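You operate a simulated robot arm through the tools that you are given. There is no shell and no other tool.

Carry out the task below with a simulated robot arm. There is one attempt and no reset: what you move stays moved.

TASK
Dip the glass tube and mark how high the water stands in it.
Fine: jack knob till the beaker is fully up, squeeze the orange bulb, grey marker to the top of the water when it stands still, then beaker fully down.

Only the result counts: the job must be done as asked and must still hold three seconds after the hand-in. Knocking over, shifting, dropping, spilling or breaking anything else fails it.

THE ROBOT
A 7-joint arm with a two-finger parallel gripper, fixed in place. Base frame: the origin is at the foot of the arm, x ahead of it, y to its left, z up; the work surface is at about z = 0.8. Readings come in m, rad, newtons and seconds.
Its first joint turns from -2.601 to 2.601 rad. Payload 3.43 kg.
Tool frame: the origin (TCP) lies between the finger pads and is the grasp point; the fingertips stand 0.03 m ahead of it; z points along the fingers, y is the line along which they close. The gripper opens to 0.094 m. The fingers are 0.028 m wide and 0.01 m thick; the gripper's body (0.05 by 0.096 m) begins 0.055 m behind the TCP.
Orientation is told as [roll, pitch, yaw] about the base's x, y, z axes, in that order, counted from this pose: with the fingers straight down and closing along the base's y, the tool's x points along the base's -x, its y along +y and its z along -z.

THE INTERFACE
- The arm moves only by the tool apply_moves. Its argument "rows" is text: rows parted by semicolons, each of 7 numbers parted by spaces: the turn, a rotation vector about the tool's x, y, z in rad, then the shift along the tool's x, y, z in m, then the finger opening in m, from 0 to 0.094. In form: ax ay az dx dy dz gripper; .... A call has 1 to 20 rows; each row shifts and turns the commanded pose from where the row before left it, along the tool's axes as they then stand. Each row takes 0.2 s and may step no farther than 0.05 m and 0.15 rad from the row before; otherwise, or with a gripper value out of range, the whole call is refused. A pose out of reach is approached as far as the arm can. The call stops where the force on the tool passes 40 N (or 10 N more than at its start, if that is more) or the arm is blocked; 0.2 s more then pass. Each finger travels about 0.045 m/s and halts on what it meets, pressing with about 28 N; the grip force reading is that of the motor and also rises with nothing between the fingers. The clock runs only during rows and for 0.2 s after the last one: add rows that do not move to give the fingers time. It gives the time, the measured TCP pose, the force on the tool (base axes), the opening and the grip force at its end, in the units of the frame above (readings bear some noise), with the torque about the TCP (base axes, N m) and any sound that the robot's microphone picked up.
- Cameras (640 x 400 px; columns grow to the right, rows downward): "scene" is fixed at [0.0506, -0.5001, 1.5858]; the picture's right is [0.84, -0.54, 0.00], its down [-0.17, -0.27, -0.95] and it looks along [0.51, 0.80, -0.32] (base axes); focal length 358 px, centre (320, 200). "wrist" rides on the gripper at [0.076, 0.014, -0.102] in the tool frame; the picture's right is [-0.18, 0.98, 0.00], its down [-0.75, -0.14, -0.64] and it looks along [-0.63, -0.12, 0.77] (tool axes); focal length 243 px, centre (320, 200).
- get_image(camera): a new picture of that camera. No time passes.
- measure_at(camera, pixels): for up to 12 pixels [column, row] of the newest picture of that camera ("zoom" is the newest enlarged one), the place [x, y, z] in the base frame of the surface seen there, good to about 0.002 m. No time passes.
- close_up(camera, box): a new picture of the part [left, top, right, bottom] of that camera's present view, enlarged. No time passes.
- job_done(): hands the job in; it is judged then, once.

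Unless the task says otherwise, let go and move clear before handing in.

The tools are called after "Emit:" as a command line: name --argument value ..., lists and objects as JSON in quotes. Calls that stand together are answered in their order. apply_moves: Moves the arm, as the interface text tells. Its arguments: {"type":"object","properties":{"rows":{"type":"string"}},"required":["rows"]} The other tools are called the same way: get_image (camera) takes a picture; measure_at (camera, pixels) gives the place of the surface under pixels of a picture; close_up (camera, box) takes an enlarged picture of a part of a camera's view; job_done () hands the job in.

At the start:

```text
clock: 0.0
position: [0.5038, 0.8499, 1.2112]
orientation: [0.0, 0.0, -0.001]
force: [-0.5, 0.1, 0.6]
moment: [-0.02, -0.02, -0.01]
opening: 0.0941
grip_force: 0.0
```

scene: 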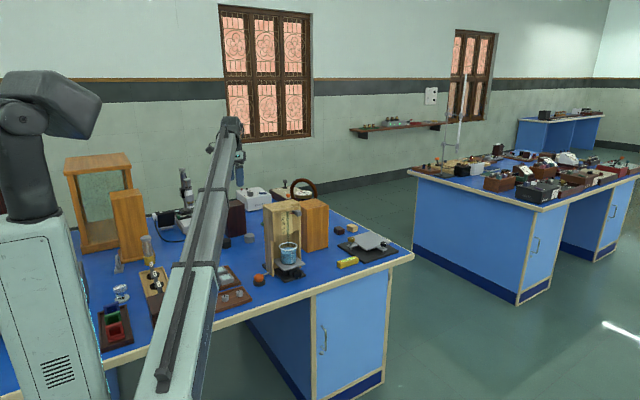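
wrist: 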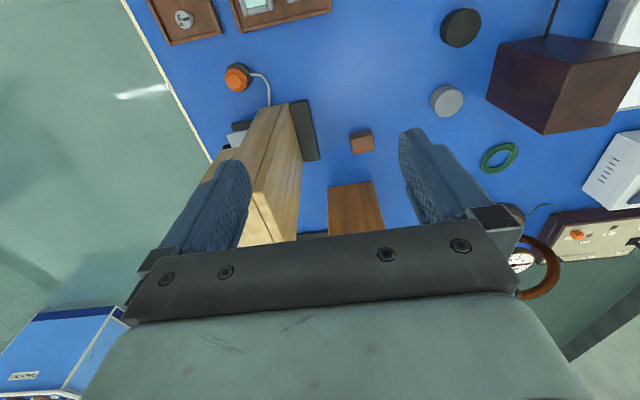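

The scene shows a wooden stand with a beaker around pixel (288,252) and an orange bulb near (259,280). I'll take enlarged looks at the apparatus before moving.

Emit:
close_up --camera "scene" --box '[230, 180, 350, 300]'

Emit:
close_up --camera "wrist" --box '[180, 40, 420, 240]'

```text
3.33 times, centred on (290, 240) of scene
```

zoom: 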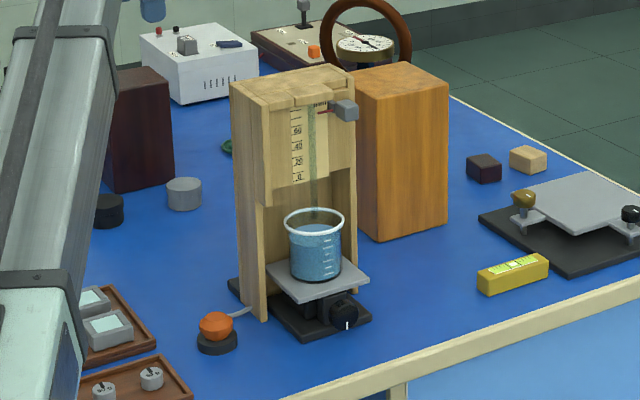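

```text
2.00 times, centred on (300, 140) of wrist
```

zoom: 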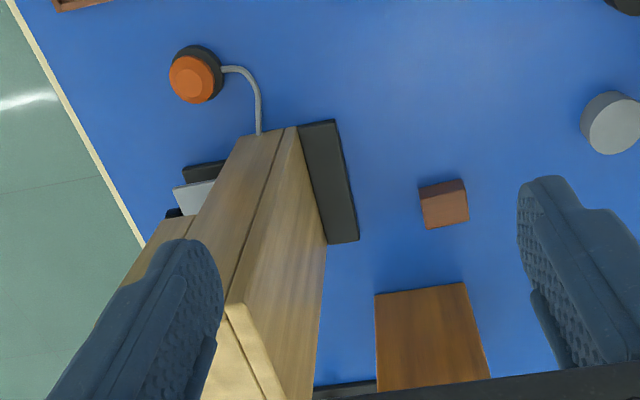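

The close-up shows the stand with a scale and tube, a grey slider with a red pointer at zoom (345,110), a lab jack with a black knob at (344,311), and the orange bulb at (216,326). I'll zoom further and measure.

Emit:
close_up --camera "scene" --box '[270, 198, 310, 223]'

Emit:
close_up --camera "scene" --box '[262, 235, 310, 310]'

Emit:
close_up --camera "scene" --box '[260, 190, 324, 230]'

```text
16.00 times, centred on (290, 210) of scene
```

zoom: 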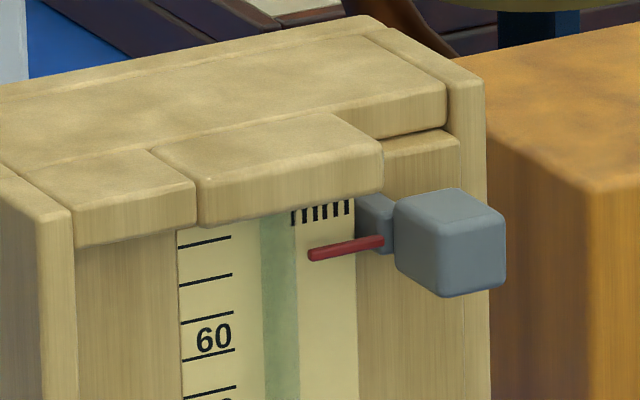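

```text
5.33 times, centred on (286, 272) of scene
```

zoom: 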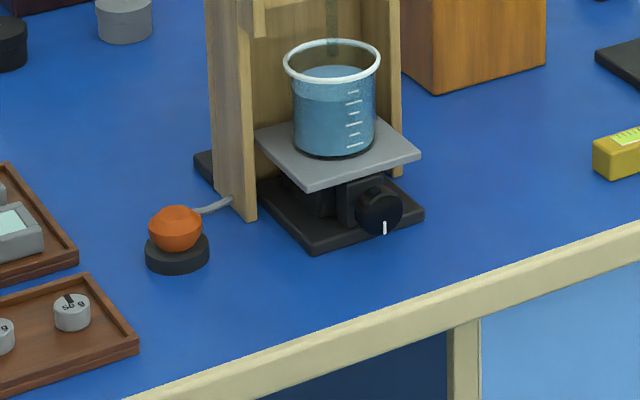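

```text
10.00 times, centred on (292, 210) of scene
```

zoom: 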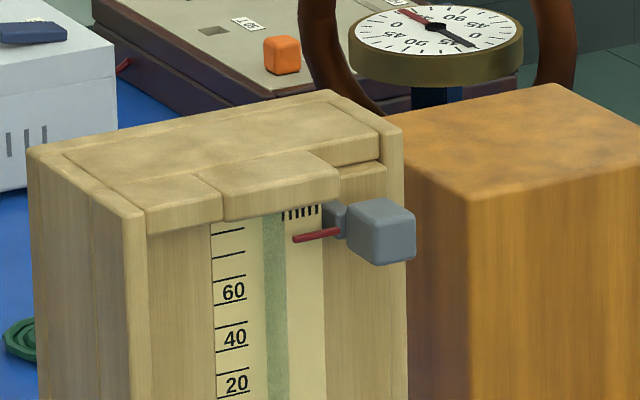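

The marker pointer lies at zoom (316,235) and its knob at (380,230). I'll measure the parts of the stand in this zoom and in the whole scene.

Emit:
measure_at --camera "zoom" --pixels '[[380, 235], [405, 235], [355, 230], [335, 215], [316, 236], [275, 300], [235, 260], [232, 302], [235, 345], [300, 214], [330, 190], [365, 300]]'

Emit:
measure_at --camera "scene" --pixels '[[259, 276], [259, 283], [260, 287], [293, 274], [289, 264], [302, 264], [288, 242], [276, 246], [299, 246], [320, 270], [275, 210], [275, 290]]'

```text
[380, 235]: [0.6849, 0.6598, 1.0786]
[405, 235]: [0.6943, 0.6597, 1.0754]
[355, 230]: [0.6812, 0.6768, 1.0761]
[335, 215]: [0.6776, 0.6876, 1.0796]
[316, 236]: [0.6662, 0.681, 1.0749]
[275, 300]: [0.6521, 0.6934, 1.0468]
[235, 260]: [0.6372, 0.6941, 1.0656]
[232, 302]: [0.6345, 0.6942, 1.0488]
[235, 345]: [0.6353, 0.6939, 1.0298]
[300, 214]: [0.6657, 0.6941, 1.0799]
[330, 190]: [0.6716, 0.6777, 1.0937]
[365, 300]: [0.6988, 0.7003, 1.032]
```

```text
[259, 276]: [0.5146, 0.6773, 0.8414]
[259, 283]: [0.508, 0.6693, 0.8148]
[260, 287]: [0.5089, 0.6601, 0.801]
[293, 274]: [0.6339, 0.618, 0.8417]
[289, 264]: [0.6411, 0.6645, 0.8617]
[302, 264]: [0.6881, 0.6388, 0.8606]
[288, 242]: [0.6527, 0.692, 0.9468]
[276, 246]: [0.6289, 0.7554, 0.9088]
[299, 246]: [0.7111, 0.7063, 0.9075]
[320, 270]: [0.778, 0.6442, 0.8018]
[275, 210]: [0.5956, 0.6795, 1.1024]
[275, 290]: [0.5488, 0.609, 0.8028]
```

The stand's scale face lies at y≈0.694 facing −y, the marker knob at about (0.685, 0.66, 1.078), and the jack knob near (0.64, 0.615, 0.842). I'll take sharper close-ups of knob, bulb and table edge.

Emit:
close_up --camera "scene" --box '[276, 252, 316, 277]'

Emit:
measure_at --camera "zoom" --pixels '[[310, 275], [340, 310], [370, 300], [340, 340], [290, 310], [330, 355], [320, 290], [400, 300], [230, 180], [560, 160], [250, 290], [300, 380]]'

Emit:
measure_at --camera "scene" --pixels '[[300, 292], [330, 283], [250, 308], [300, 300], [360, 266], [236, 300], [231, 276], [345, 260], [243, 270], [309, 225], [326, 250]]'

```text
16.00 times, centred on (296, 264) of scene
```

zoom: 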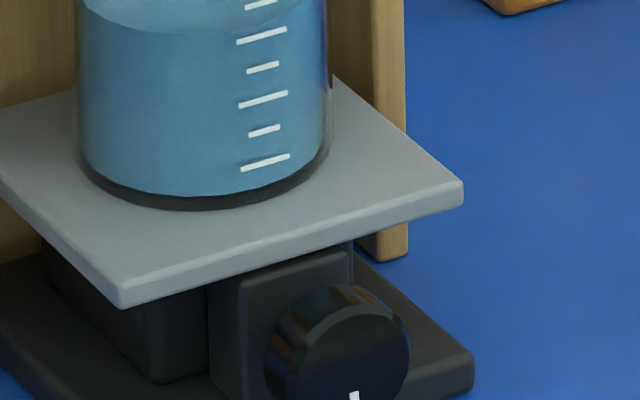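

```text
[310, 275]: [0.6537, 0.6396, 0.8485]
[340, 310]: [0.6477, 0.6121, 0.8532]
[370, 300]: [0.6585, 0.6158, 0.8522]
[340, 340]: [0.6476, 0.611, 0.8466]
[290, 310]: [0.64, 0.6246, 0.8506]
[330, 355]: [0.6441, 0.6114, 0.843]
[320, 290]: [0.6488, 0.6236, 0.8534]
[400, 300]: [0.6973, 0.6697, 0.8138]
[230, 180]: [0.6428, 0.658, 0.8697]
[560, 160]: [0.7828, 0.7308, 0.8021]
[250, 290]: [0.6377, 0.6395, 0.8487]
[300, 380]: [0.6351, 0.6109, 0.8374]
```

```text
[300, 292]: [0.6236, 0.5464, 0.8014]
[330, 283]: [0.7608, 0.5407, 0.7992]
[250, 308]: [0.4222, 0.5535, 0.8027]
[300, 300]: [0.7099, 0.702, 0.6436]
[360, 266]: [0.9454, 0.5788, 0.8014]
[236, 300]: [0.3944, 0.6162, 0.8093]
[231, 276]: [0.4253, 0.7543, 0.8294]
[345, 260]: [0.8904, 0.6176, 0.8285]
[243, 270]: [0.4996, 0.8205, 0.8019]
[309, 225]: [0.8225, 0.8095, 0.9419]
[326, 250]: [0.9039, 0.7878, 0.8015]
```

The knob's front face lies at y≈0.611 with its axis along y; the zoom cut off its lower half. I'll zoom lower to find its centre and mark, and look at the bulb.

Emit:
close_up --camera "scene" --box '[280, 264, 312, 284]'

Emit:
measure_at --camera "zoom" --pixels '[[210, 220], [250, 210], [300, 180], [250, 280], [300, 240], [270, 240], [180, 240], [190, 270], [317, 230], [255, 150], [330, 60], [420, 290]]'

Emit:
close_up --camera "scene" --box '[240, 266, 280, 291]'

Emit:
measure_at --camera "zoom" --pixels '[[300, 130], [300, 160], [240, 190], [360, 190], [300, 200], [300, 230], [300, 280], [220, 270], [390, 260], [420, 150], [300, 320], [300, 260]]'

```text
16.00 times, centred on (296, 274) of scene
```

zoom: 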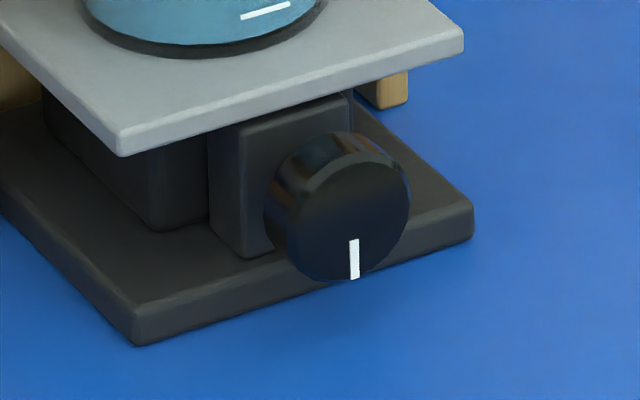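

```text
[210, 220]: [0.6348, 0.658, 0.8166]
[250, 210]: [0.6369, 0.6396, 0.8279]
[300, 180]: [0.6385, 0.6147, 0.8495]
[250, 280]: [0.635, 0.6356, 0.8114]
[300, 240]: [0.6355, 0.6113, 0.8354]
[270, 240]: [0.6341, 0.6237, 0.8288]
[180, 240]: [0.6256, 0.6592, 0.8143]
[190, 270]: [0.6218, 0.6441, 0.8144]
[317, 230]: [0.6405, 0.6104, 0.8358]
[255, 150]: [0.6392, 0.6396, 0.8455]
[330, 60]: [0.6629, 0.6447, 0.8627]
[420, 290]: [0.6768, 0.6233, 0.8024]
```

```text
16.00 times, centred on (260, 278) of scene
```

zoom: 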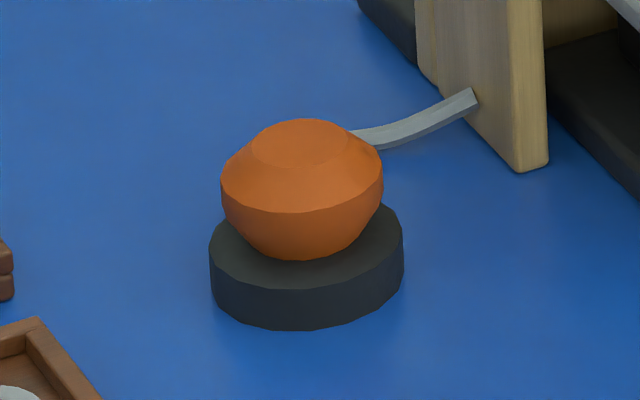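

```text
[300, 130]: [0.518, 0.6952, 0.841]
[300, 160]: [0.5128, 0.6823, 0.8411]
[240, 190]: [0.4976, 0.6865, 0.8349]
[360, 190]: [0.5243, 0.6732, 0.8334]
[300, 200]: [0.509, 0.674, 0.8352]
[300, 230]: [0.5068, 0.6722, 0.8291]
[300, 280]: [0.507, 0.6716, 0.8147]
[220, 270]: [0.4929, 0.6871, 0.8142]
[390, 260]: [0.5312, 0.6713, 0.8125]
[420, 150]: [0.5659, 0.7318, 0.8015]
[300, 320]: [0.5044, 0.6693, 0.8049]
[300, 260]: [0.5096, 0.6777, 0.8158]
```

The knob (radius ≈0.017, centre near x 0.65, z 0.838) is best turned with the tool horizontal along +y, and the bulb sits at about (0.515, 0.69, 0.83). I'll first swing the arm away from above the table toward the front, staying high.

Emit:
apply_moves --rows "0 0 0 0.01 -0.04 -0.005 0.06; 0 0 0 0.01 -0.04 -0.005 0.06; 0 0 0 0.01 -0.04 -0.005 0.06; 0 0 0 0.01 -0.04 -0.005 0.06; 0 0 0 0.01 -0.04 0 0.06; 0 0 0 0 -0.04 0 0.06"

Emit:
measure_at --camera "scene" --pixels '[[300, 294], [300, 295], [300, 296], [300, 297], [300, 298], [310, 290], [310, 292], [310, 294]]'

```text
clock: 1.4
position: [0.4685, 0.6325, 1.1743]
orientation: [0.018, -0.013, 0.0]
force: [0.2, 0.7, 0.5]
moment: [-0.03, -0.01, 0.01]
opening: 0.0599
grip_force: 0.0
out of reach, approached as far as the arm can: row 3, 4, 5, 6
```

```text
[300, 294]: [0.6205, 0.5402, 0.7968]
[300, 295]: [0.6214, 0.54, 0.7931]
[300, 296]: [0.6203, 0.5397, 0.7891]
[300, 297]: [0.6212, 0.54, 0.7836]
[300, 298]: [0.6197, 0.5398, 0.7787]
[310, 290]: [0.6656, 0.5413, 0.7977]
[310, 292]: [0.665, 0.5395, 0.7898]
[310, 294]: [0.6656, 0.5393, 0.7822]
```

The table's front edge is at y=0.540, and the last rows hit a height limit, so the arm sits at z=1.174. I'll lower the command and move on in −y, clear of the stand.

Emit:
apply_moves --rows "0 0 0 0 -0.04 0.02 0.06; 0 0 0 0 -0.04 0.03 0.06; 0 0 0 0 -0.04 0.03 0.06; 0 0 0 0 -0.04 0.02 0.06; 0 0 0 0 0 0 0.06"

```text
clock: 2.6
position: [0.4685, 0.476, 1.0695]
orientation: [0.0, 0.002, -0.001]
force: [0.1, -0.4, -0.2]
moment: [0.01, 0.02, -0.03]
opening: 0.0602
grip_force: 0.0
out of reach, approached as far as the arm can: row 1
```

The arm is now at (0.4685, 0.476, 1.07) with the commanded pose matching. Next I roll the tool to horizontal (fingers toward +y) while shifting to x≈0.65.

Emit:
apply_moves --rows "-0.1428 0 0 -0.0165 0 0 0.06; -0.1428 0 0 -0.0165 0 0 0.06; -0.1428 0 0 -0.0165 0 0 0.06; -0.1428 0 0 -0.0165 0 0 0.06; -0.1428 0 0 -0.0165 0 0 0.06; -0.1428 0 0 -0.0165 0 0 0.06; -0.1428 0 0 -0.0165 0 0 0.06; -0.1428 0 0 -0.0165 0 0 0.06; -0.1428 0 0 -0.0165 0 0 0.06; -0.1428 0 0 -0.0165 0 0 0.06; -0.1428 0 0 -0.0165 0 0 0.06; 0 0 0 0 0 0 0.06"

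Emit:
get_image --camera "wrist"

Emit:
get_image --camera "scene"

```text
clock: 5.2
position: [0.6519, 0.4755, 1.071]
orientation: [1.573, 0.0, 0.001]
force: [0.0, 0.2, -0.9]
moment: [-0.04, 0.0, 0.03]
opening: 0.06
grip_force: 0.0
```

```text
taken
```

wrist: 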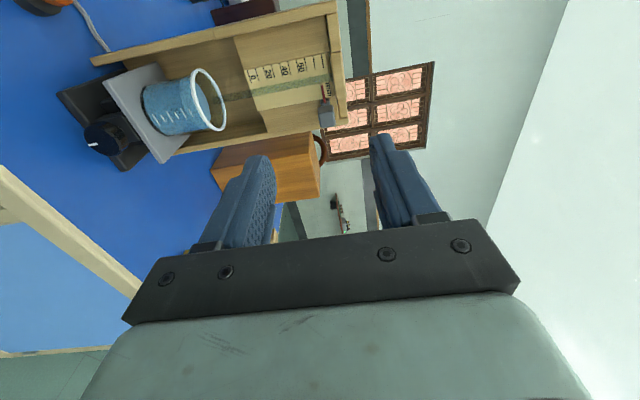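

```text
taken
```

scene: 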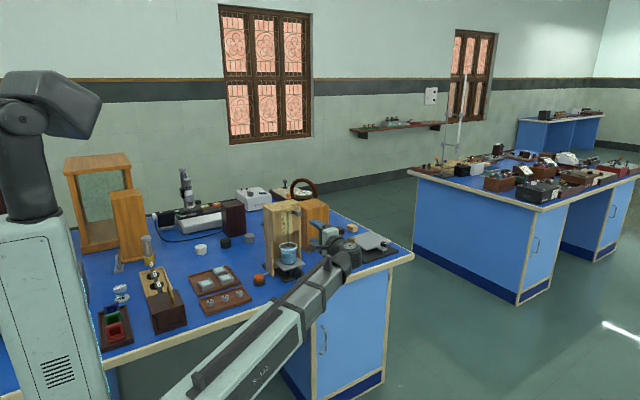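

The tool is horizontal and the wrist camera sees the whole front of the stand: scale around (290,75), marker (325,112), beaker (185,105) and knob (105,135). I'll enlarge and measure.

Emit:
close_up --camera "wrist" --box '[230, 30, 358, 110]'

Emit:
close_up --camera "wrist" --box '[280, 70, 344, 110]'

Emit:
measure_at --camera "wrist" --pixels '[[322, 108], [328, 122], [326, 90], [312, 63], [300, 66], [284, 69], [269, 72], [253, 76], [290, 88], [240, 97], [200, 100], [220, 98]]'

Emit:
close_up --camera "wrist" --box '[50, 60, 250, 185]'

```text
5.00 times, centred on (294, 70) of wrist
```

zoom: 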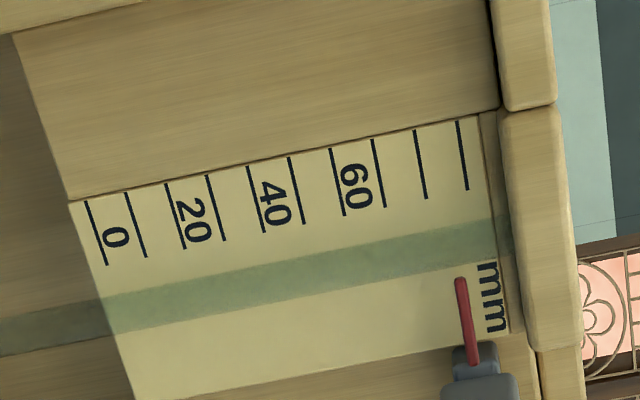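

```text
10.00 times, centred on (312, 90) of wrist
```

zoom: 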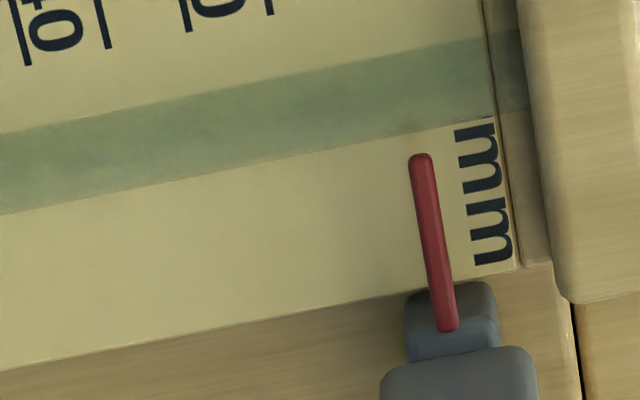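

```text
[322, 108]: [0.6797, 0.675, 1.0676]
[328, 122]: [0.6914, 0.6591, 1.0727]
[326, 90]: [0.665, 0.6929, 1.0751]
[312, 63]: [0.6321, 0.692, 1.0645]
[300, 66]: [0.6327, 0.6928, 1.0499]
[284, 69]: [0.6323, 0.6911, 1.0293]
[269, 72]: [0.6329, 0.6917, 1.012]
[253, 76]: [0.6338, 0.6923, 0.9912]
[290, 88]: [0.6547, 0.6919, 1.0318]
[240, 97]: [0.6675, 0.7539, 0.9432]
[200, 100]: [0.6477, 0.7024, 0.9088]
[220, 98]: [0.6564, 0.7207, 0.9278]
```

```text
3.20 times, centred on (150, 122) of wrist
```

zoom: 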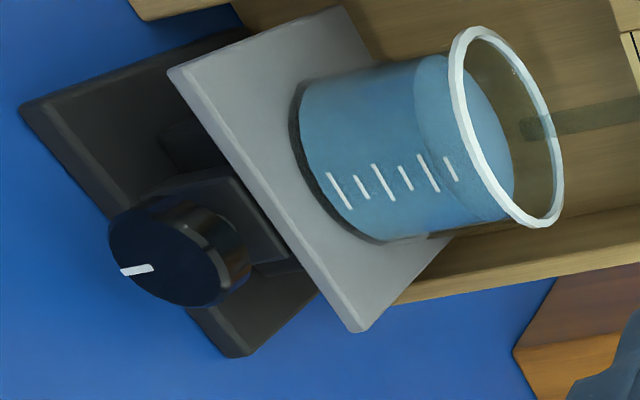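

The glass tube (greenish) hangs just above the beaker and the knob's white mark points down. I'll measure the knob's face precisely in this zoom, plus the tube end and beaker rim.

Emit:
measure_at --camera "zoom" --pixels '[[115, 230], [125, 275], [155, 250], [140, 215], [190, 215], [200, 290], [170, 300], [195, 250], [220, 300], [235, 265], [250, 210], [270, 260]]'

Emit:
measure_at --camera "zoom" --pixels '[[525, 128], [540, 125], [470, 40], [540, 220], [555, 170], [455, 90], [350, 320], [180, 75], [235, 350], [30, 105], [500, 130], [340, 20]]'

Emit:
close_up --camera "wrist" --box '[80, 115, 144, 155]'

```text
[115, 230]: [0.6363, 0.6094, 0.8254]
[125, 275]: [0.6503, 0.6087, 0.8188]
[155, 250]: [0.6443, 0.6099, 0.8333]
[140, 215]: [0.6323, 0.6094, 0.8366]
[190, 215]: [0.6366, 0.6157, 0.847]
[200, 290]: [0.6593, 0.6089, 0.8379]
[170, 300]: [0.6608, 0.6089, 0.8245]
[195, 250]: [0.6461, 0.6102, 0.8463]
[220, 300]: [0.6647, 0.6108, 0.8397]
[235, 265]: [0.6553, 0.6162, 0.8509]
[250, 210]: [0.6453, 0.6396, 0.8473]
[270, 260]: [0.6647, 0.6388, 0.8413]
```

```text
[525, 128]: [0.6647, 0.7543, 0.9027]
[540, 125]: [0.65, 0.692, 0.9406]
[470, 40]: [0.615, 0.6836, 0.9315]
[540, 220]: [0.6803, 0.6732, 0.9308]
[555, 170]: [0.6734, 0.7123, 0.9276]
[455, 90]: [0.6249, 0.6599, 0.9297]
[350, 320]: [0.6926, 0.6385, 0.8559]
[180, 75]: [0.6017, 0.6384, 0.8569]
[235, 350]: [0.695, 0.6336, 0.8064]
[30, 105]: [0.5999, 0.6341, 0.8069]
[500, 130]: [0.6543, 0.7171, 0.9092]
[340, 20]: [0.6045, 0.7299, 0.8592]
```

```text
10.00 times, centred on (112, 135) of wrist
```

zoom: 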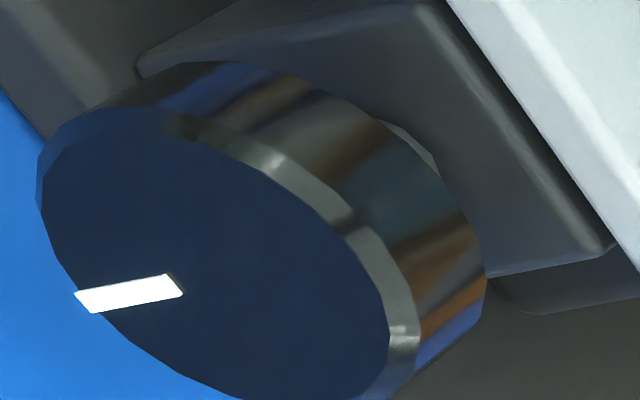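

The face is an ellipse with rim near (42,200), (150,108), (385,330). I'll measure rim and mark points to fix the centre.

Emit:
measure_at --camera "zoom" --pixels '[[46, 200], [60, 150], [100, 115], [150, 112], [250, 165], [340, 250], [383, 330], [370, 390], [90, 303], [177, 285], [60, 280], [215, 255]]'

Emit:
close_up --camera "wrist" --box '[80, 122, 144, 162]'

Emit:
measure_at --camera "zoom" --pixels '[[85, 235], [130, 275], [180, 310], [250, 335], [300, 345], [350, 335], [380, 310], [387, 275], [480, 200], [420, 90], [470, 240], [440, 130]]'

```text
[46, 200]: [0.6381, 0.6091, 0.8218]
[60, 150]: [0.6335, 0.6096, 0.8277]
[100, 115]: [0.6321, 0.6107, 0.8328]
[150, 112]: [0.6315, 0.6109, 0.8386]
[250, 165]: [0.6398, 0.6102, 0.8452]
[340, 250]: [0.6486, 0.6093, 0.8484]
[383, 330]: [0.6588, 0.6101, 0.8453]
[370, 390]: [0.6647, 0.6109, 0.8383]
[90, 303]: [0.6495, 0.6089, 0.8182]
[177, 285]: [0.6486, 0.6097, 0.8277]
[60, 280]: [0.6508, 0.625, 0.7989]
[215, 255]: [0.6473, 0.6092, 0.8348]
```

```text
10.00 times, centred on (112, 142) of wrist
```

zoom: 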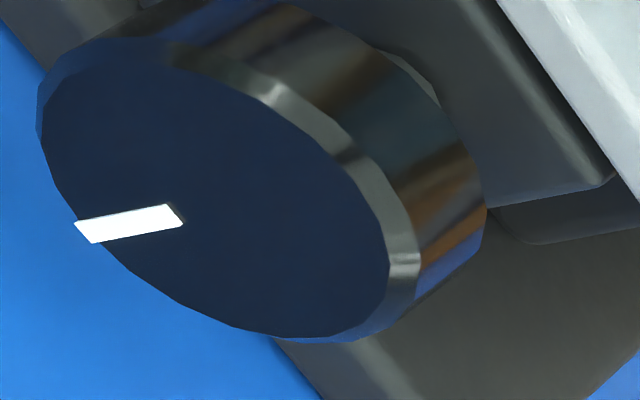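

```text
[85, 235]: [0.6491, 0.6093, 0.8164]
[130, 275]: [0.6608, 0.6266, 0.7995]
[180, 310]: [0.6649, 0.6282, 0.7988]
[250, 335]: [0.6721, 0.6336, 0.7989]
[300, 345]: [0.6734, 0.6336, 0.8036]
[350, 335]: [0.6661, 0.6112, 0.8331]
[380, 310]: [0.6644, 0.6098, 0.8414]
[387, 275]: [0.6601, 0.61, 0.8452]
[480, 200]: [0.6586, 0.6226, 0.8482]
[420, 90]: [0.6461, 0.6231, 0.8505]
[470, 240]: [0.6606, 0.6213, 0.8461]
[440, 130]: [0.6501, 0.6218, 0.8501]
```

The knob's axis is at about x=0.648, z=0.833, radius ≈0.0175, face at y=0.609; the table edge at 0.54 lets me keep fingertips at y≈0.622. I'll now turn the tool 90° about its own axis so the fingers close along x, camera on top.

Emit:
apply_moves --rows "0 0 0.1428 0 0 0 0.06; 0 0 0.1428 0 0 0 0.06; 0 0 0.1428 0 0 0 0.06; 0 0 0.1428 0 0 0 0.06; 0 0 0.1428 0 0 0 0.06; 0 0 0.1428 0 0 0 0.06; 0 0 0.1428 0 0 0 0.06; 0 0 0.1428 0 0 0 0.06; 0 0 0.1428 0 0 0 0.06; 0 0 0.1428 0 0 0 0.06; 0 0 0.1428 0 0 0 0.06; 0 0 0 0 0 0 0.06"

Emit:
get_image --camera "wrist"

```text
clock: 7.8
position: [0.6509, 0.4747, 1.072]
orientation: [-1.345, 1.57, -2.914]
force: [0.1, 0.8, -0.8]
moment: [0.03, 0.0, 0.01]
opening: 0.06
grip_force: 0.0
```

```text
taken
```

wrist: 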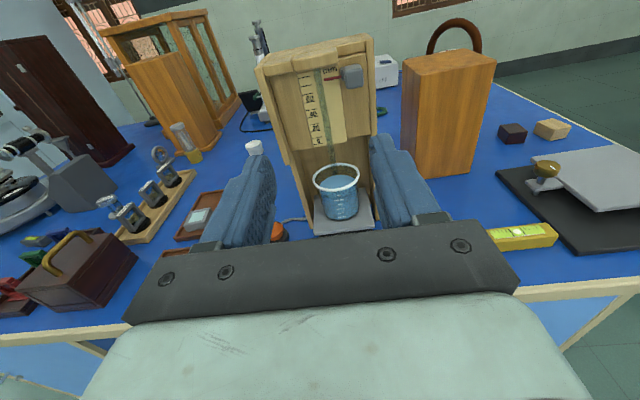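

The view is upright now (tool x = up, tool y = +x, tool z = forward). I'll go down in front of the table edge to knob height z≈0.833.

Emit:
apply_moves --rows "0 0 0 -0.04 -0.0005 0 0.06; 0 0 0 -0.04 -0.0005 0 0.06; 0 0 0 -0.04 -0.0005 0 0.06; 0 0 0 -0.04 -0.0005 0 0.06; 0 0 0 -0.04 -0.0005 0 0.06; 0 0 0 -0.039 -0.0005 0 0.06; 0 0 0 0 0 0 0.06"

Emit:
get_image --camera "wrist"

Emit:
get_image --camera "scene"

```text
clock: 9.4
position: [0.6494, 0.4745, 0.8307]
orientation: [1.684, 1.571, 0.113]
force: [-0.2, -0.6, 0.1]
moment: [0.0, 0.02, 0.03]
opening: 0.0602
grip_force: 0.1
```

```text
taken
```

wrist: 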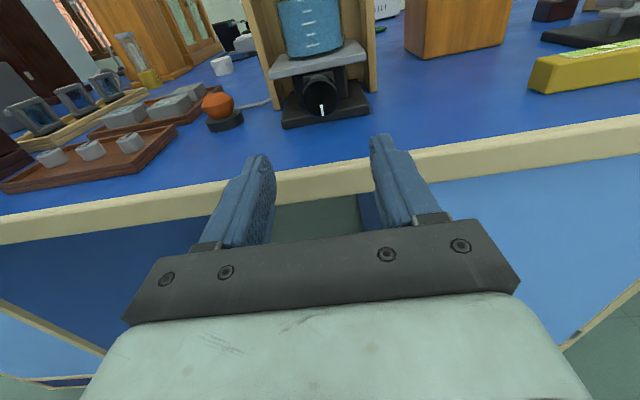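

```text
taken
```

scene: 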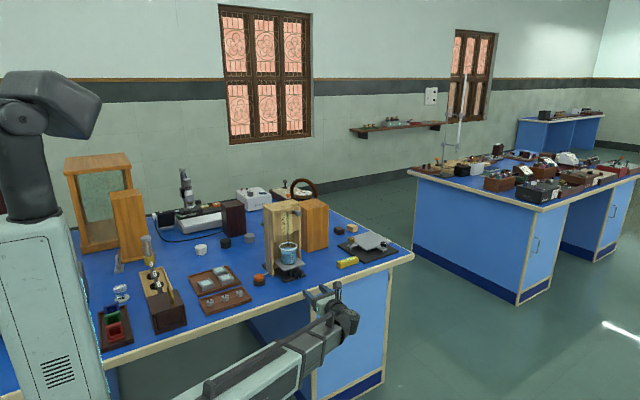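

The knob is now straight ahead at wrist pixel (320,95). I'll enlarge and measure its rim from this frontal view.

Emit:
close_up --camera "wrist" --box '[288, 72, 352, 112]'

```text
10.00 times, centred on (320, 92) of wrist
```

zoom: 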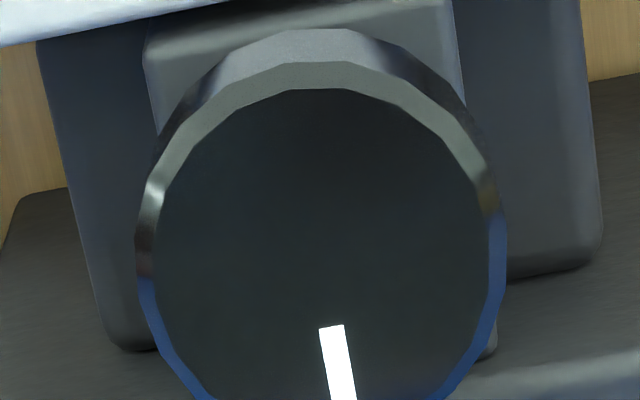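

Emit:
measure_at --camera "zoom" --pixels '[[160, 230], [485, 240], [320, 93], [330, 330], [142, 250], [500, 240], [320, 50], [320, 240], [330, 380], [170, 180], [470, 180], [90, 300]]'

Emit:
close_up --camera "wrist" --box '[288, 85, 352, 125]'

Emit:
measure_at --camera "zoom" --pixels '[[330, 290], [330, 305], [200, 250], [450, 250], [330, 340], [160, 250], [492, 170], [338, 250]]'

```text
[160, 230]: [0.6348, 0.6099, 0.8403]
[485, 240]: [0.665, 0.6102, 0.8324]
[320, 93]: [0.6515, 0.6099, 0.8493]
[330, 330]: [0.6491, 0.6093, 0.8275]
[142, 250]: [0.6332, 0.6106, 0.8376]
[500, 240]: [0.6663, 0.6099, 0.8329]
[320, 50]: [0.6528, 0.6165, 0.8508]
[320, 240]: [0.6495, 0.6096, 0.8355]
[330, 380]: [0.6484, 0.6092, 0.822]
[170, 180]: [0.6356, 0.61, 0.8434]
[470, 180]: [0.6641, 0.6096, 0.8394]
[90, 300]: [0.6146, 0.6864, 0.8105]
```

```text
10.00 times, centred on (320, 105) of wrist
```

zoom: 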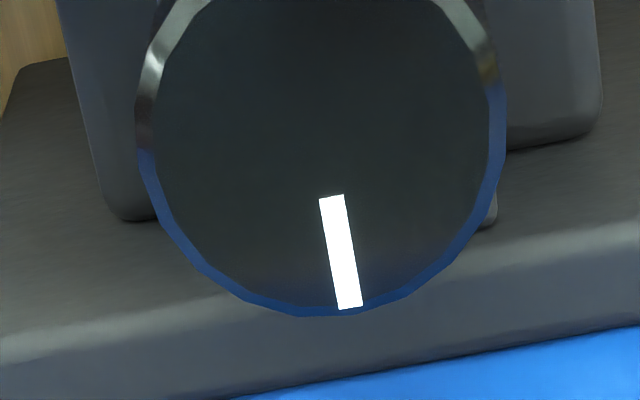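

```text
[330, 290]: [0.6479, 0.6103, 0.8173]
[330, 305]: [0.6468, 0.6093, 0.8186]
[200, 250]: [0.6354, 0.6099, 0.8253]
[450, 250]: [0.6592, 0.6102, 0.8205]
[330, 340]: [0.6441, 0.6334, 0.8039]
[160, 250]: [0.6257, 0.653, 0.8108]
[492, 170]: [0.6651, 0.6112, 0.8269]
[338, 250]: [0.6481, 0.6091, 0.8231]
```

The knob centre comes out as x≈0.6497, z≈0.8333, face y=0.6095. I'll move forward so the fingertips reach y≈0.622 around the knob, then close.

Emit:
apply_moves --rows "0 0 0 0.0013 0 0.03 0.06; 0 0 0 0.0013 0 0.03 0.06; 0 0 0 0 0 0.03 0.06; 0 0 0 0 0 0.0275 0.06; 0 0 0 0 0 0 0.06"

Emit:
get_image --camera "wrist"

```text
clock: 10.6
position: [0.6488, 0.5941, 0.8343]
orientation: [1.155, 1.57, -0.416]
force: [0.0, -0.2, -1.1]
moment: [-0.02, 0.03, -0.01]
opening: 0.0601
grip_force: 0.1
```

```text
taken
```

wrist: 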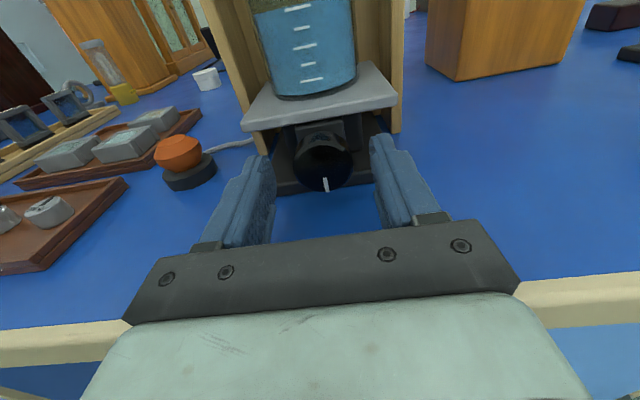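

The knob sits between the fingers, roughly centred at wrist (325,165). I'll close on it.

Emit:
apply_moves --rows "0 0 0 0 0 0 0.02; 0 0 0 0 0 0 0.02; 0 0 0 0 0 0 0.02; 0 0 0 0 0 0 0.02"

Emit:
close_up --camera "wrist" --box '[220, 100, 420, 225]'

```text
clock: 11.6
position: [0.65, 0.5933, 0.8349]
orientation: [-2.316, 1.572, 2.395]
force: [17.0, 4.6, 6.0]
moment: [-0.2, 0.01, -0.25]
opening: 0.0359
grip_force: 45.1
```

```text
3.20 times, centred on (320, 162) of wrist
```

zoom: 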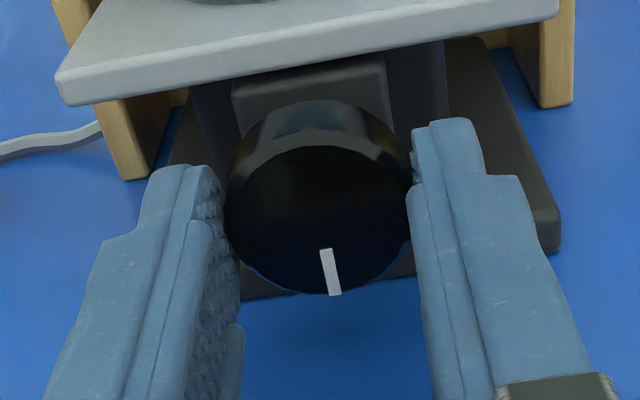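

The fingers hold the knob (opening 0.0359) with a 17 N side load in +x, so the knob centre is slightly to +x. I'll nudge +x about 1 mm to relieve it.

Emit:
apply_moves --rows "0 0 0 0 0.0008 0 0.02; 0 0 0 0 0 0 0.02"

```text
clock: 12.2
position: [0.6493, 0.5939, 0.8355]
orientation: [-2.981, 1.57, 1.731]
force: [18.5, 10.7, 8.6]
moment: [-0.08, 0.0, -0.32]
opening: 0.0357
grip_force: 45.6
```

The load grew slightly rather than falling, so I'll shift the other way and compare.

Emit:
apply_moves --rows "0 0 0 0 -0.0016 0 0.02; 0 0 0 0 0 0 0.02"

```text
clock: 12.8
position: [0.6497, 0.5942, 0.8344]
orientation: [-2.241, 1.569, 2.47]
force: [30.2, 16.2, 12.6]
moment: [0.56, -0.04, 0.14]
opening: 0.036
grip_force: 44.8
```

The −x shift raised Fx to 30 N, so +x is the right direction. I'll move +x 2.5 mm in small steps.

Emit:
apply_moves --rows "0 0 0 0 0.0012 0 0.02; 0 0 0 0 0.0012 0 0.02; 0 0 0 0 0 0 0.02"

```text
clock: 13.6
position: [0.6499, 0.5933, 0.835]
orientation: [-2.543, 1.569, 2.168]
force: [15.6, 17.7, 12.5]
moment: [0.43, 0.0, -0.93]
opening: 0.0356
grip_force: 44.9
```

Side loads remain (16–18 N). I'll open, let the arm settle, read the free pose and regrasp better centred.

Emit:
apply_moves --rows "0 0 0 0 0 0 0.05; 0 0 0 0 0 0 0.05; 0 0 0 0 0 0 0.05"

Emit:
close_up --camera "wrist" --box '[220, 100, 420, 225]'

```text
clock: 14.4
position: [0.6499, 0.5925, 0.8349]
orientation: [0.735, 1.571, -0.834]
force: [0.0, 0.0, -0.3]
moment: [0.0, -0.02, 0.0]
opening: 0.0502
grip_force: 0.1
```

```text
3.20 times, centred on (320, 162) of wrist
```

zoom: 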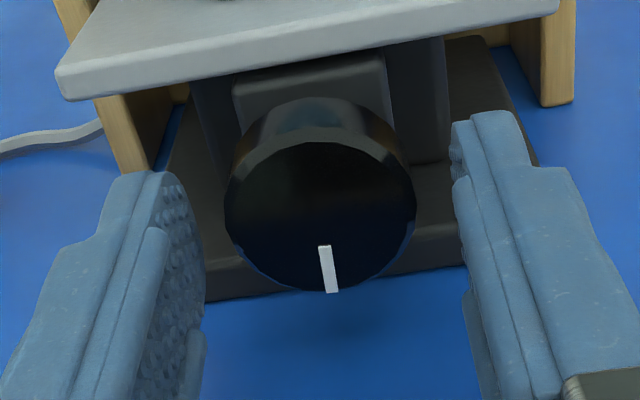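

Free pose is (0.6499, 0.5925, 0.8349), about 1.5 mm high. I'll lower slightly and close again.

Emit:
apply_moves --rows "0 0 0 -0.0015 0 0 0.05; 0 0 0 0 0 0 0.05; 0 0 0 0 0 0 0.02; 0 0 0 0 0 0 0.02; 0 0 0 0 0 0 0.02"

```text
clock: 15.6
position: [0.6499, 0.5932, 0.8323]
orientation: [0.729, 1.571, -0.838]
force: [-2.8, -0.1, -1.4]
moment: [0.11, 0.03, -0.16]
opening: 0.0355
grip_force: 44.8
```

Now the side loads are small (−2.8, −0.1, −1.4 N). I'll try turning clockwise (seen from the front) in small steps.

Emit:
apply_moves --rows "0 0 0.08 0 0 0 0.02; 0 0 0.08 0 0 0 0.02; 0 0 0.08 0 0 0 0.02; 0 0 0.08 0 0 0 0.02; 0 0 0 0 0 0 0.02"

Emit:
get_image --camera "wrist"

Emit:
close_up --camera "wrist" --box '[220, 100, 420, 225]'

Emit:
close_up --camera "scene" --box '[260, 225, 324, 290]'

```text
clock: 16.8
position: [0.6506, 0.5927, 0.8327]
orientation: [-1.569, 1.251, -3.139]
force: [-8.1, -1.4, -2.7]
moment: [-0.12, 0.01, -0.06]
opening: 0.0357
grip_force: 44.7
```

```text
taken
```

wrist: 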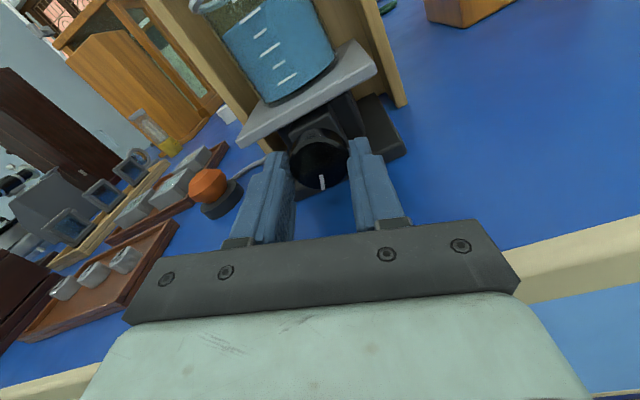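

```text
3.20 times, centred on (320, 162) of wrist
```

zoom: 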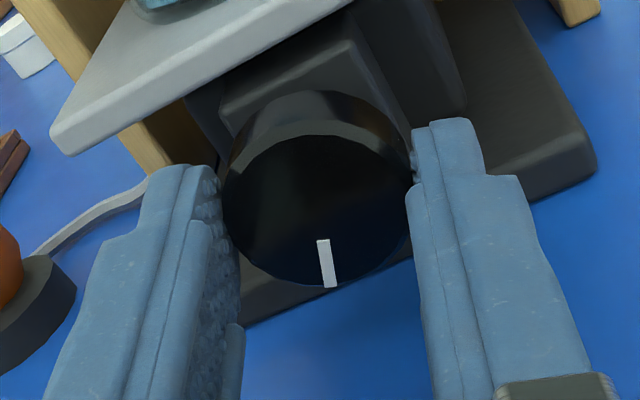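

```text
6.15 times, centred on (292, 258) of scene
```

zoom: 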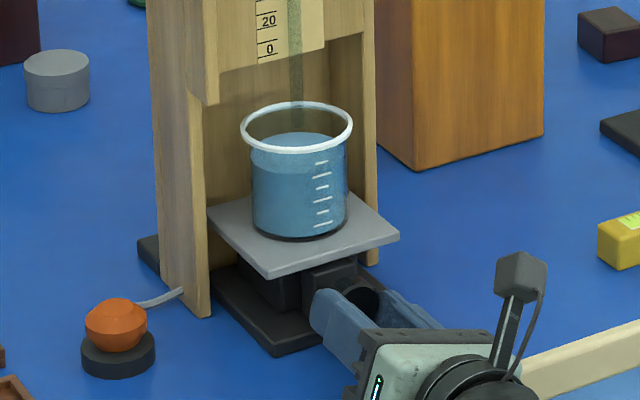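

The mark turned along with the gripper. I'll measure the platform and rim height in the scene zoom to see whether it rose (top was ≈0.862).

Emit:
measure_at --camera "zoom" --pixels '[[270, 255], [240, 225], [360, 240], [275, 265], [300, 250], [390, 235], [345, 125], [245, 130]]'

```text
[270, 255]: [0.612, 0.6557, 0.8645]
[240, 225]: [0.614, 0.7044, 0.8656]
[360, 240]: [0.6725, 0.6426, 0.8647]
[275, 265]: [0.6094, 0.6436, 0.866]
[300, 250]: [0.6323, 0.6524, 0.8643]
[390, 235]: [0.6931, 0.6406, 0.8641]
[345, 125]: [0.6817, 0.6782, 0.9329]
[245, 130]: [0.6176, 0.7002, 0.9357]
```

The platform rose about 3 mm for 0.32 rad, so clockwise is up. I'll continue to about 0.70 rad and read the forces.

Emit:
apply_moves --rows "0 0 0.08 0 0 0 0.02; 0 0 0.08 0 0 0 0.02; 0 0 0.08 0 0 0 0.02; 0 0 0.08 0 0 0 0.02; 0 0 0.06 0 0 0 0.02; 0 0 0 0 0 0 0.02"

Emit:
close_up --camera "scene" --box '[260, 225, 324, 290]'

Emit:
measure_at --camera "zoom" --pixels '[[270, 255], [240, 225], [360, 240], [300, 250], [345, 125], [245, 125]]'

```text
clock: 18.2
position: [0.6488, 0.5933, 0.8325]
orientation: [-1.572, 0.87, -3.14]
force: [-19.0, -4.1, 0.9]
moment: [0.08, -0.02, 0.0]
opening: 0.0356
grip_force: 45.2
```

```text
6.15 times, centred on (292, 258) of scene
```

zoom: 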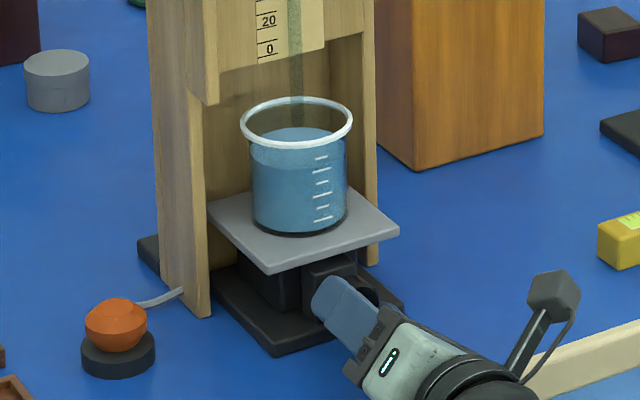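

```text
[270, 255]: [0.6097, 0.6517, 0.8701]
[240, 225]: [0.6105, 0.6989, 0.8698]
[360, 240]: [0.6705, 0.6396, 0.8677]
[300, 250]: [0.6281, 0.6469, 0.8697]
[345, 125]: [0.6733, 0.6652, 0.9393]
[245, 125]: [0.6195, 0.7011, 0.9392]
```

The platform is up to ≈0.8695 (about 8 mm for 0.7 rad). I'll open just enough, rotate back 1.4 rad in the free, and check the pose before regripping.

Emit:
apply_moves --rows "0 0 0 0 0 0 0.042; 0 0 0 0 0 0 0.042; 0 0 -0.14 0 0 0 0.042; 0 0 -0.14 0 0 0 0.042; 0 0 -0.14 0 0 0 0.042; 0 0 -0.14 0 0 0 0.044; 0 0 -0.14 0 0 0 0.044; 0 0 -0.14 0 0 0 0.044; 0 0 -0.14 0 0 0 0.044; 0 0 -0.14 0 0 0 0.042; 0 0 -0.14 0 0 0 0.042; 0 0 -0.14 0 0 0 0.042; 0 0 0 0 0 0 0.042"

Emit:
close_up --camera "wrist" --box '[220, 100, 420, 225]'

Emit:
close_up --camera "scene" --box '[260, 225, 324, 290]'

Emit:
measure_at --camera "zoom" --pixels '[[270, 255], [240, 225], [360, 240], [300, 250], [345, 125], [245, 125]]'

```text
clock: 21.0
position: [0.6483, 0.5931, 0.8341]
orientation: [1.576, 0.869, 0.003]
force: [-10.1, 0.1, 16.5]
moment: [-0.85, 0.64, -0.5]
opening: 0.0404
grip_force: 0.1
```

```text
3.20 times, centred on (320, 162) of wrist
```

zoom: 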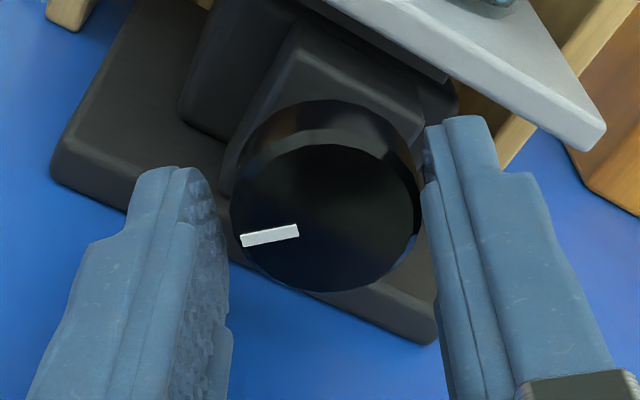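

```text
6.15 times, centred on (292, 258) of scene
```

zoom: 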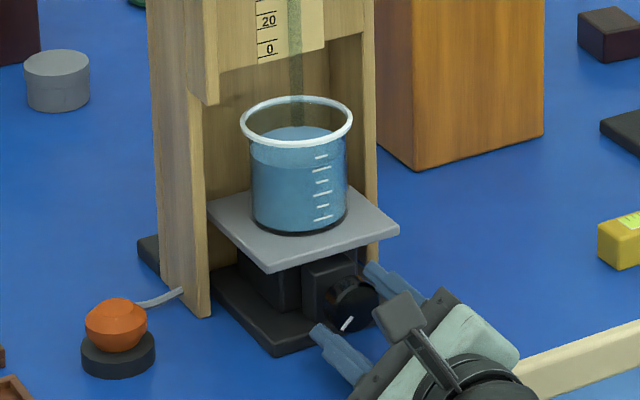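

```text
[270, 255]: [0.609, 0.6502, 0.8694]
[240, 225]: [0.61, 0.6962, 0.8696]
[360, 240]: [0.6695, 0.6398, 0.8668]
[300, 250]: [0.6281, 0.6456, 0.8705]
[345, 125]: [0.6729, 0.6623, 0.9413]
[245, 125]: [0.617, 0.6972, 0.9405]
```

The reading (−10, 0, +16.5 N) with opening 0.0404 says the low-left finger brushed the table top at this tilt. I'll turn back up to −0.5 rad and recheck before closing.

Emit:
apply_moves --rows "0 0 0.1 0 0 0 0.042; 0 0 0.1 0 0 0 0.042; 0 0 0 0 0 0 0.042"

Emit:
close_up --camera "wrist" --box '[220, 100, 420, 225]'

```text
clock: 21.8
position: [0.6508, 0.5934, 0.8325]
orientation: [1.569, 1.071, -0.002]
force: [0.1, -0.9, 0.1]
moment: [0.02, 0.01, 0.0]
opening: 0.042
grip_force: 0.0
```

```text
3.20 times, centred on (320, 162) of wrist
```

zoom: 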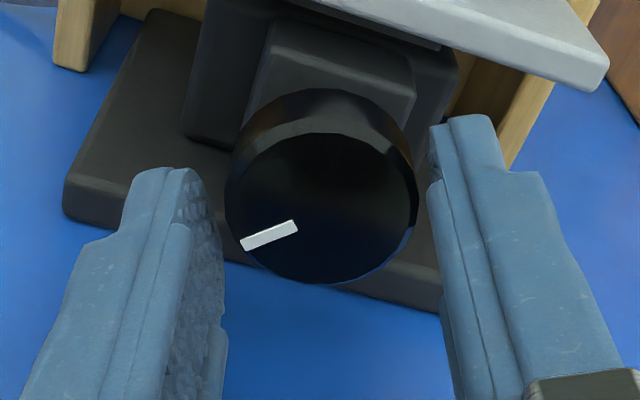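

Free again (forces ≈0). I'll close and read the side load.

Emit:
apply_moves --rows "0 0 0 0 0 0 0.02; 0 0 0 0 0 0 0.02; 0 0 0 0 0 0 0.02"

```text
clock: 22.6
position: [0.6514, 0.5937, 0.833]
orientation: [1.571, 1.07, -0.002]
force: [5.9, 2.9, 2.9]
moment: [-0.06, 0.02, -0.28]
opening: 0.0354
grip_force: 45.1
```

Good grip with small loads. I'll turn clockwise 1.0 rad.

Emit:
apply_moves --rows "0 0 0.1 0 0 0 0.02; 0 0 0.1 0 0 0 0.02; 0 0 0.1 0 0 0 0.02; 0 0 0.1 0 0 0 0.02; 0 0 0.1 0 0 0 0.02; 0 0 0.1 0 0 0 0.02; 0 0 0.1 0 0 0 0.02; 0 0 0.1 0 0 0 0.02; 0 0 0.1 0 0 0 0.02; 0 0 0.1 0 0 0 0.02; 0 0 0 0 0 0 0.02"

Emit:
close_up --camera "scene" --box '[260, 225, 324, 290]'

Emit:
measure_at --camera "zoom" --pixels '[[270, 245], [240, 220], [360, 230], [300, 240], [345, 115], [245, 115]]'

```text
clock: 25.0
position: [0.6497, 0.5927, 0.8315]
orientation: [-1.569, 1.071, -3.137]
force: [-11.9, 0.3, -5.9]
moment: [0.56, 0.01, 0.0]
opening: 0.0354
grip_force: 44.9
```

```text
6.15 times, centred on (292, 258) of scene
```

zoom: 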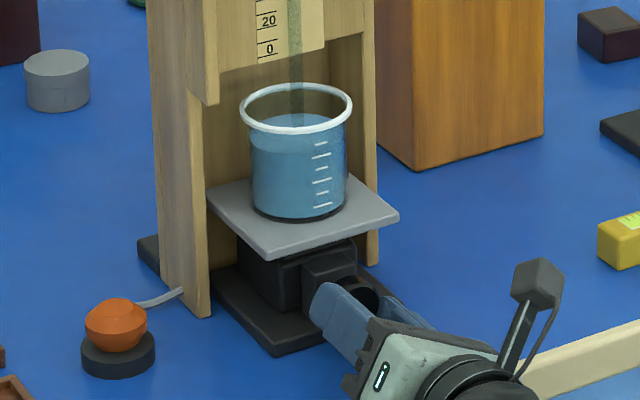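

```text
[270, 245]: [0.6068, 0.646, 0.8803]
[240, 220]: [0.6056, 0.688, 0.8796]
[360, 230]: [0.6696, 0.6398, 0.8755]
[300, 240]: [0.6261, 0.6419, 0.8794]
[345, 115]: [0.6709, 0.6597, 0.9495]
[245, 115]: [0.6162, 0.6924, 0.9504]
```

The platform is at 0.880 – a clean 10 mm per rad. I'll ratchet back 1.0 rad and regrip.

Emit:
apply_moves --rows "0 0 0 0 0 0 0.042; 0 0 0 0 0 0 0.042; 0 0 -0.125 0 0 0 0.043; 0 0 -0.125 0 0 0 0.043; 0 0 -0.125 0 0 0 0.043; 0 0 -0.125 0 0 0 0.043; 0 0 -0.125 0 0 0 0.043; 0 0 -0.125 0 0 0 0.043; 0 0 -0.125 0 0 0 0.042; 0 0 -0.125 0 0 0 0.042; 0 0 0 0 0 0 0.042"

Emit:
close_up --camera "wrist" --box '[220, 100, 420, 225]'

```text
clock: 27.4
position: [0.6506, 0.5932, 0.8329]
orientation: [1.57, 1.067, 0.0]
force: [-0.2, 1.0, -1.1]
moment: [-0.01, 0.0, 0.0]
opening: 0.0419
grip_force: 0.0
```

```text
3.20 times, centred on (320, 162) of wrist
```

zoom: 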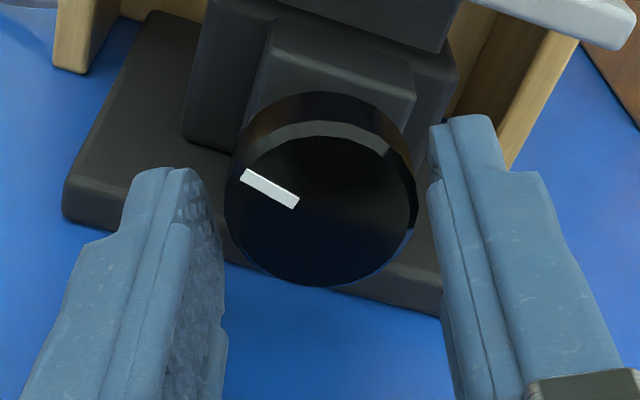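

Free and clear at −0.5 rad, mark now pointing left. I'll close and turn another 1.0 rad clockwise.

Emit:
apply_moves --rows "0 0 0 0 0 0 0.02; 0 0 0 0 0 0 0.02; 0 0 0 0 0 0 0.02; 0 0 0.1 0 0 0 0.02; 0 0 0.1 0 0 0 0.02; 0 0 0.1 0 0 0 0.02; 0 0 0.1 0 0 0 0.02; 0 0 0.1 0 0 0 0.02; 0 0 0.1 0 0 0 0.02; 0 0 0.1 0 0 0 0.02; 0 0 0.1 0 0 0 0.02; 0 0 0.1 0 0 0 0.02; 0 0 0.1 0 0 0 0.02; 0 0 0 0 0 0 0.02"

Emit:
close_up --camera "scene" --box '[260, 225, 324, 290]'

Emit:
measure_at --camera "zoom" --pixels '[[270, 235], [240, 210], [360, 220], [300, 230], [345, 105], [245, 105]]'

```text
clock: 30.4
position: [0.6504, 0.5927, 0.8333]
orientation: [-1.57, 1.069, -3.142]
force: [-7.9, 13.5, 6.8]
moment: [0.73, -0.03, -0.33]
opening: 0.0357
grip_force: 45.1
```

```text
6.15 times, centred on (292, 258) of scene
```

zoom: 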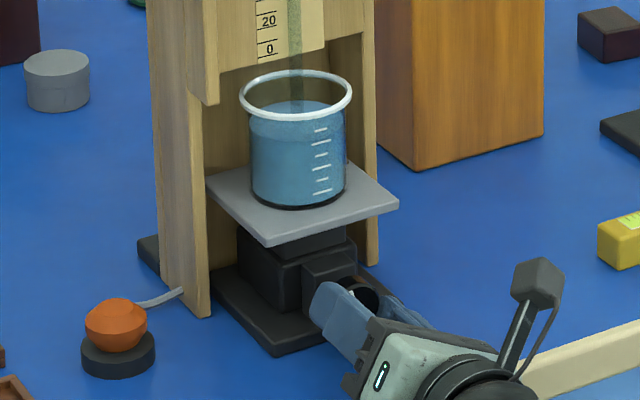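

```text
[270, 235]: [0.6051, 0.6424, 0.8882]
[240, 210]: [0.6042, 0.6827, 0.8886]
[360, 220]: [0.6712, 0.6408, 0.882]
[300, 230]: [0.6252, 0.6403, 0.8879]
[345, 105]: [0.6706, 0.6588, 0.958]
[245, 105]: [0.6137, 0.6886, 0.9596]
```

The platform is now at 0.888 and still rising. Another ratchet.

Emit:
apply_moves --rows "0 0 0 0 0 0 0.042; 0 0 0 0 0 0 0.042; 0 0 -0.125 0 0 0 0.043; 0 0 -0.125 0 0 0 0.043; 0 0 -0.125 0 0 0 0.043; 0 0 -0.125 0 0 0 0.043; 0 0 -0.125 0 0 0 0.043; 0 0 -0.125 0 0 0 0.043; 0 0 -0.125 0 0 0 0.042; 0 0 -0.125 0 0 0 0.042; 0 0 0 0 0 0 0.042; 0 0 0 0 0 0 0.02; 0 0 0 0 0 0 0.02; 0 0 0 0 0 0 0.02"

Emit:
close_up --camera "wrist" --box '[220, 100, 420, 225]'

```text
clock: 33.4
position: [0.6495, 0.5938, 0.8327]
orientation: [1.571, 1.072, -0.002]
force: [2.2, 0.8, 3.1]
moment: [-0.07, 0.04, -0.16]
opening: 0.0356
grip_force: 45.3
```

```text
3.20 times, centred on (320, 162) of wrist
```

zoom: 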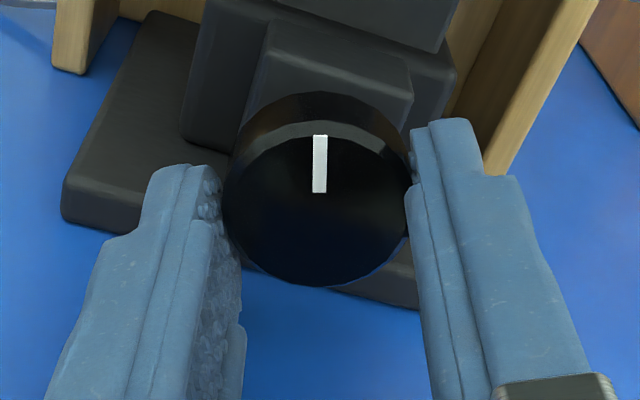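

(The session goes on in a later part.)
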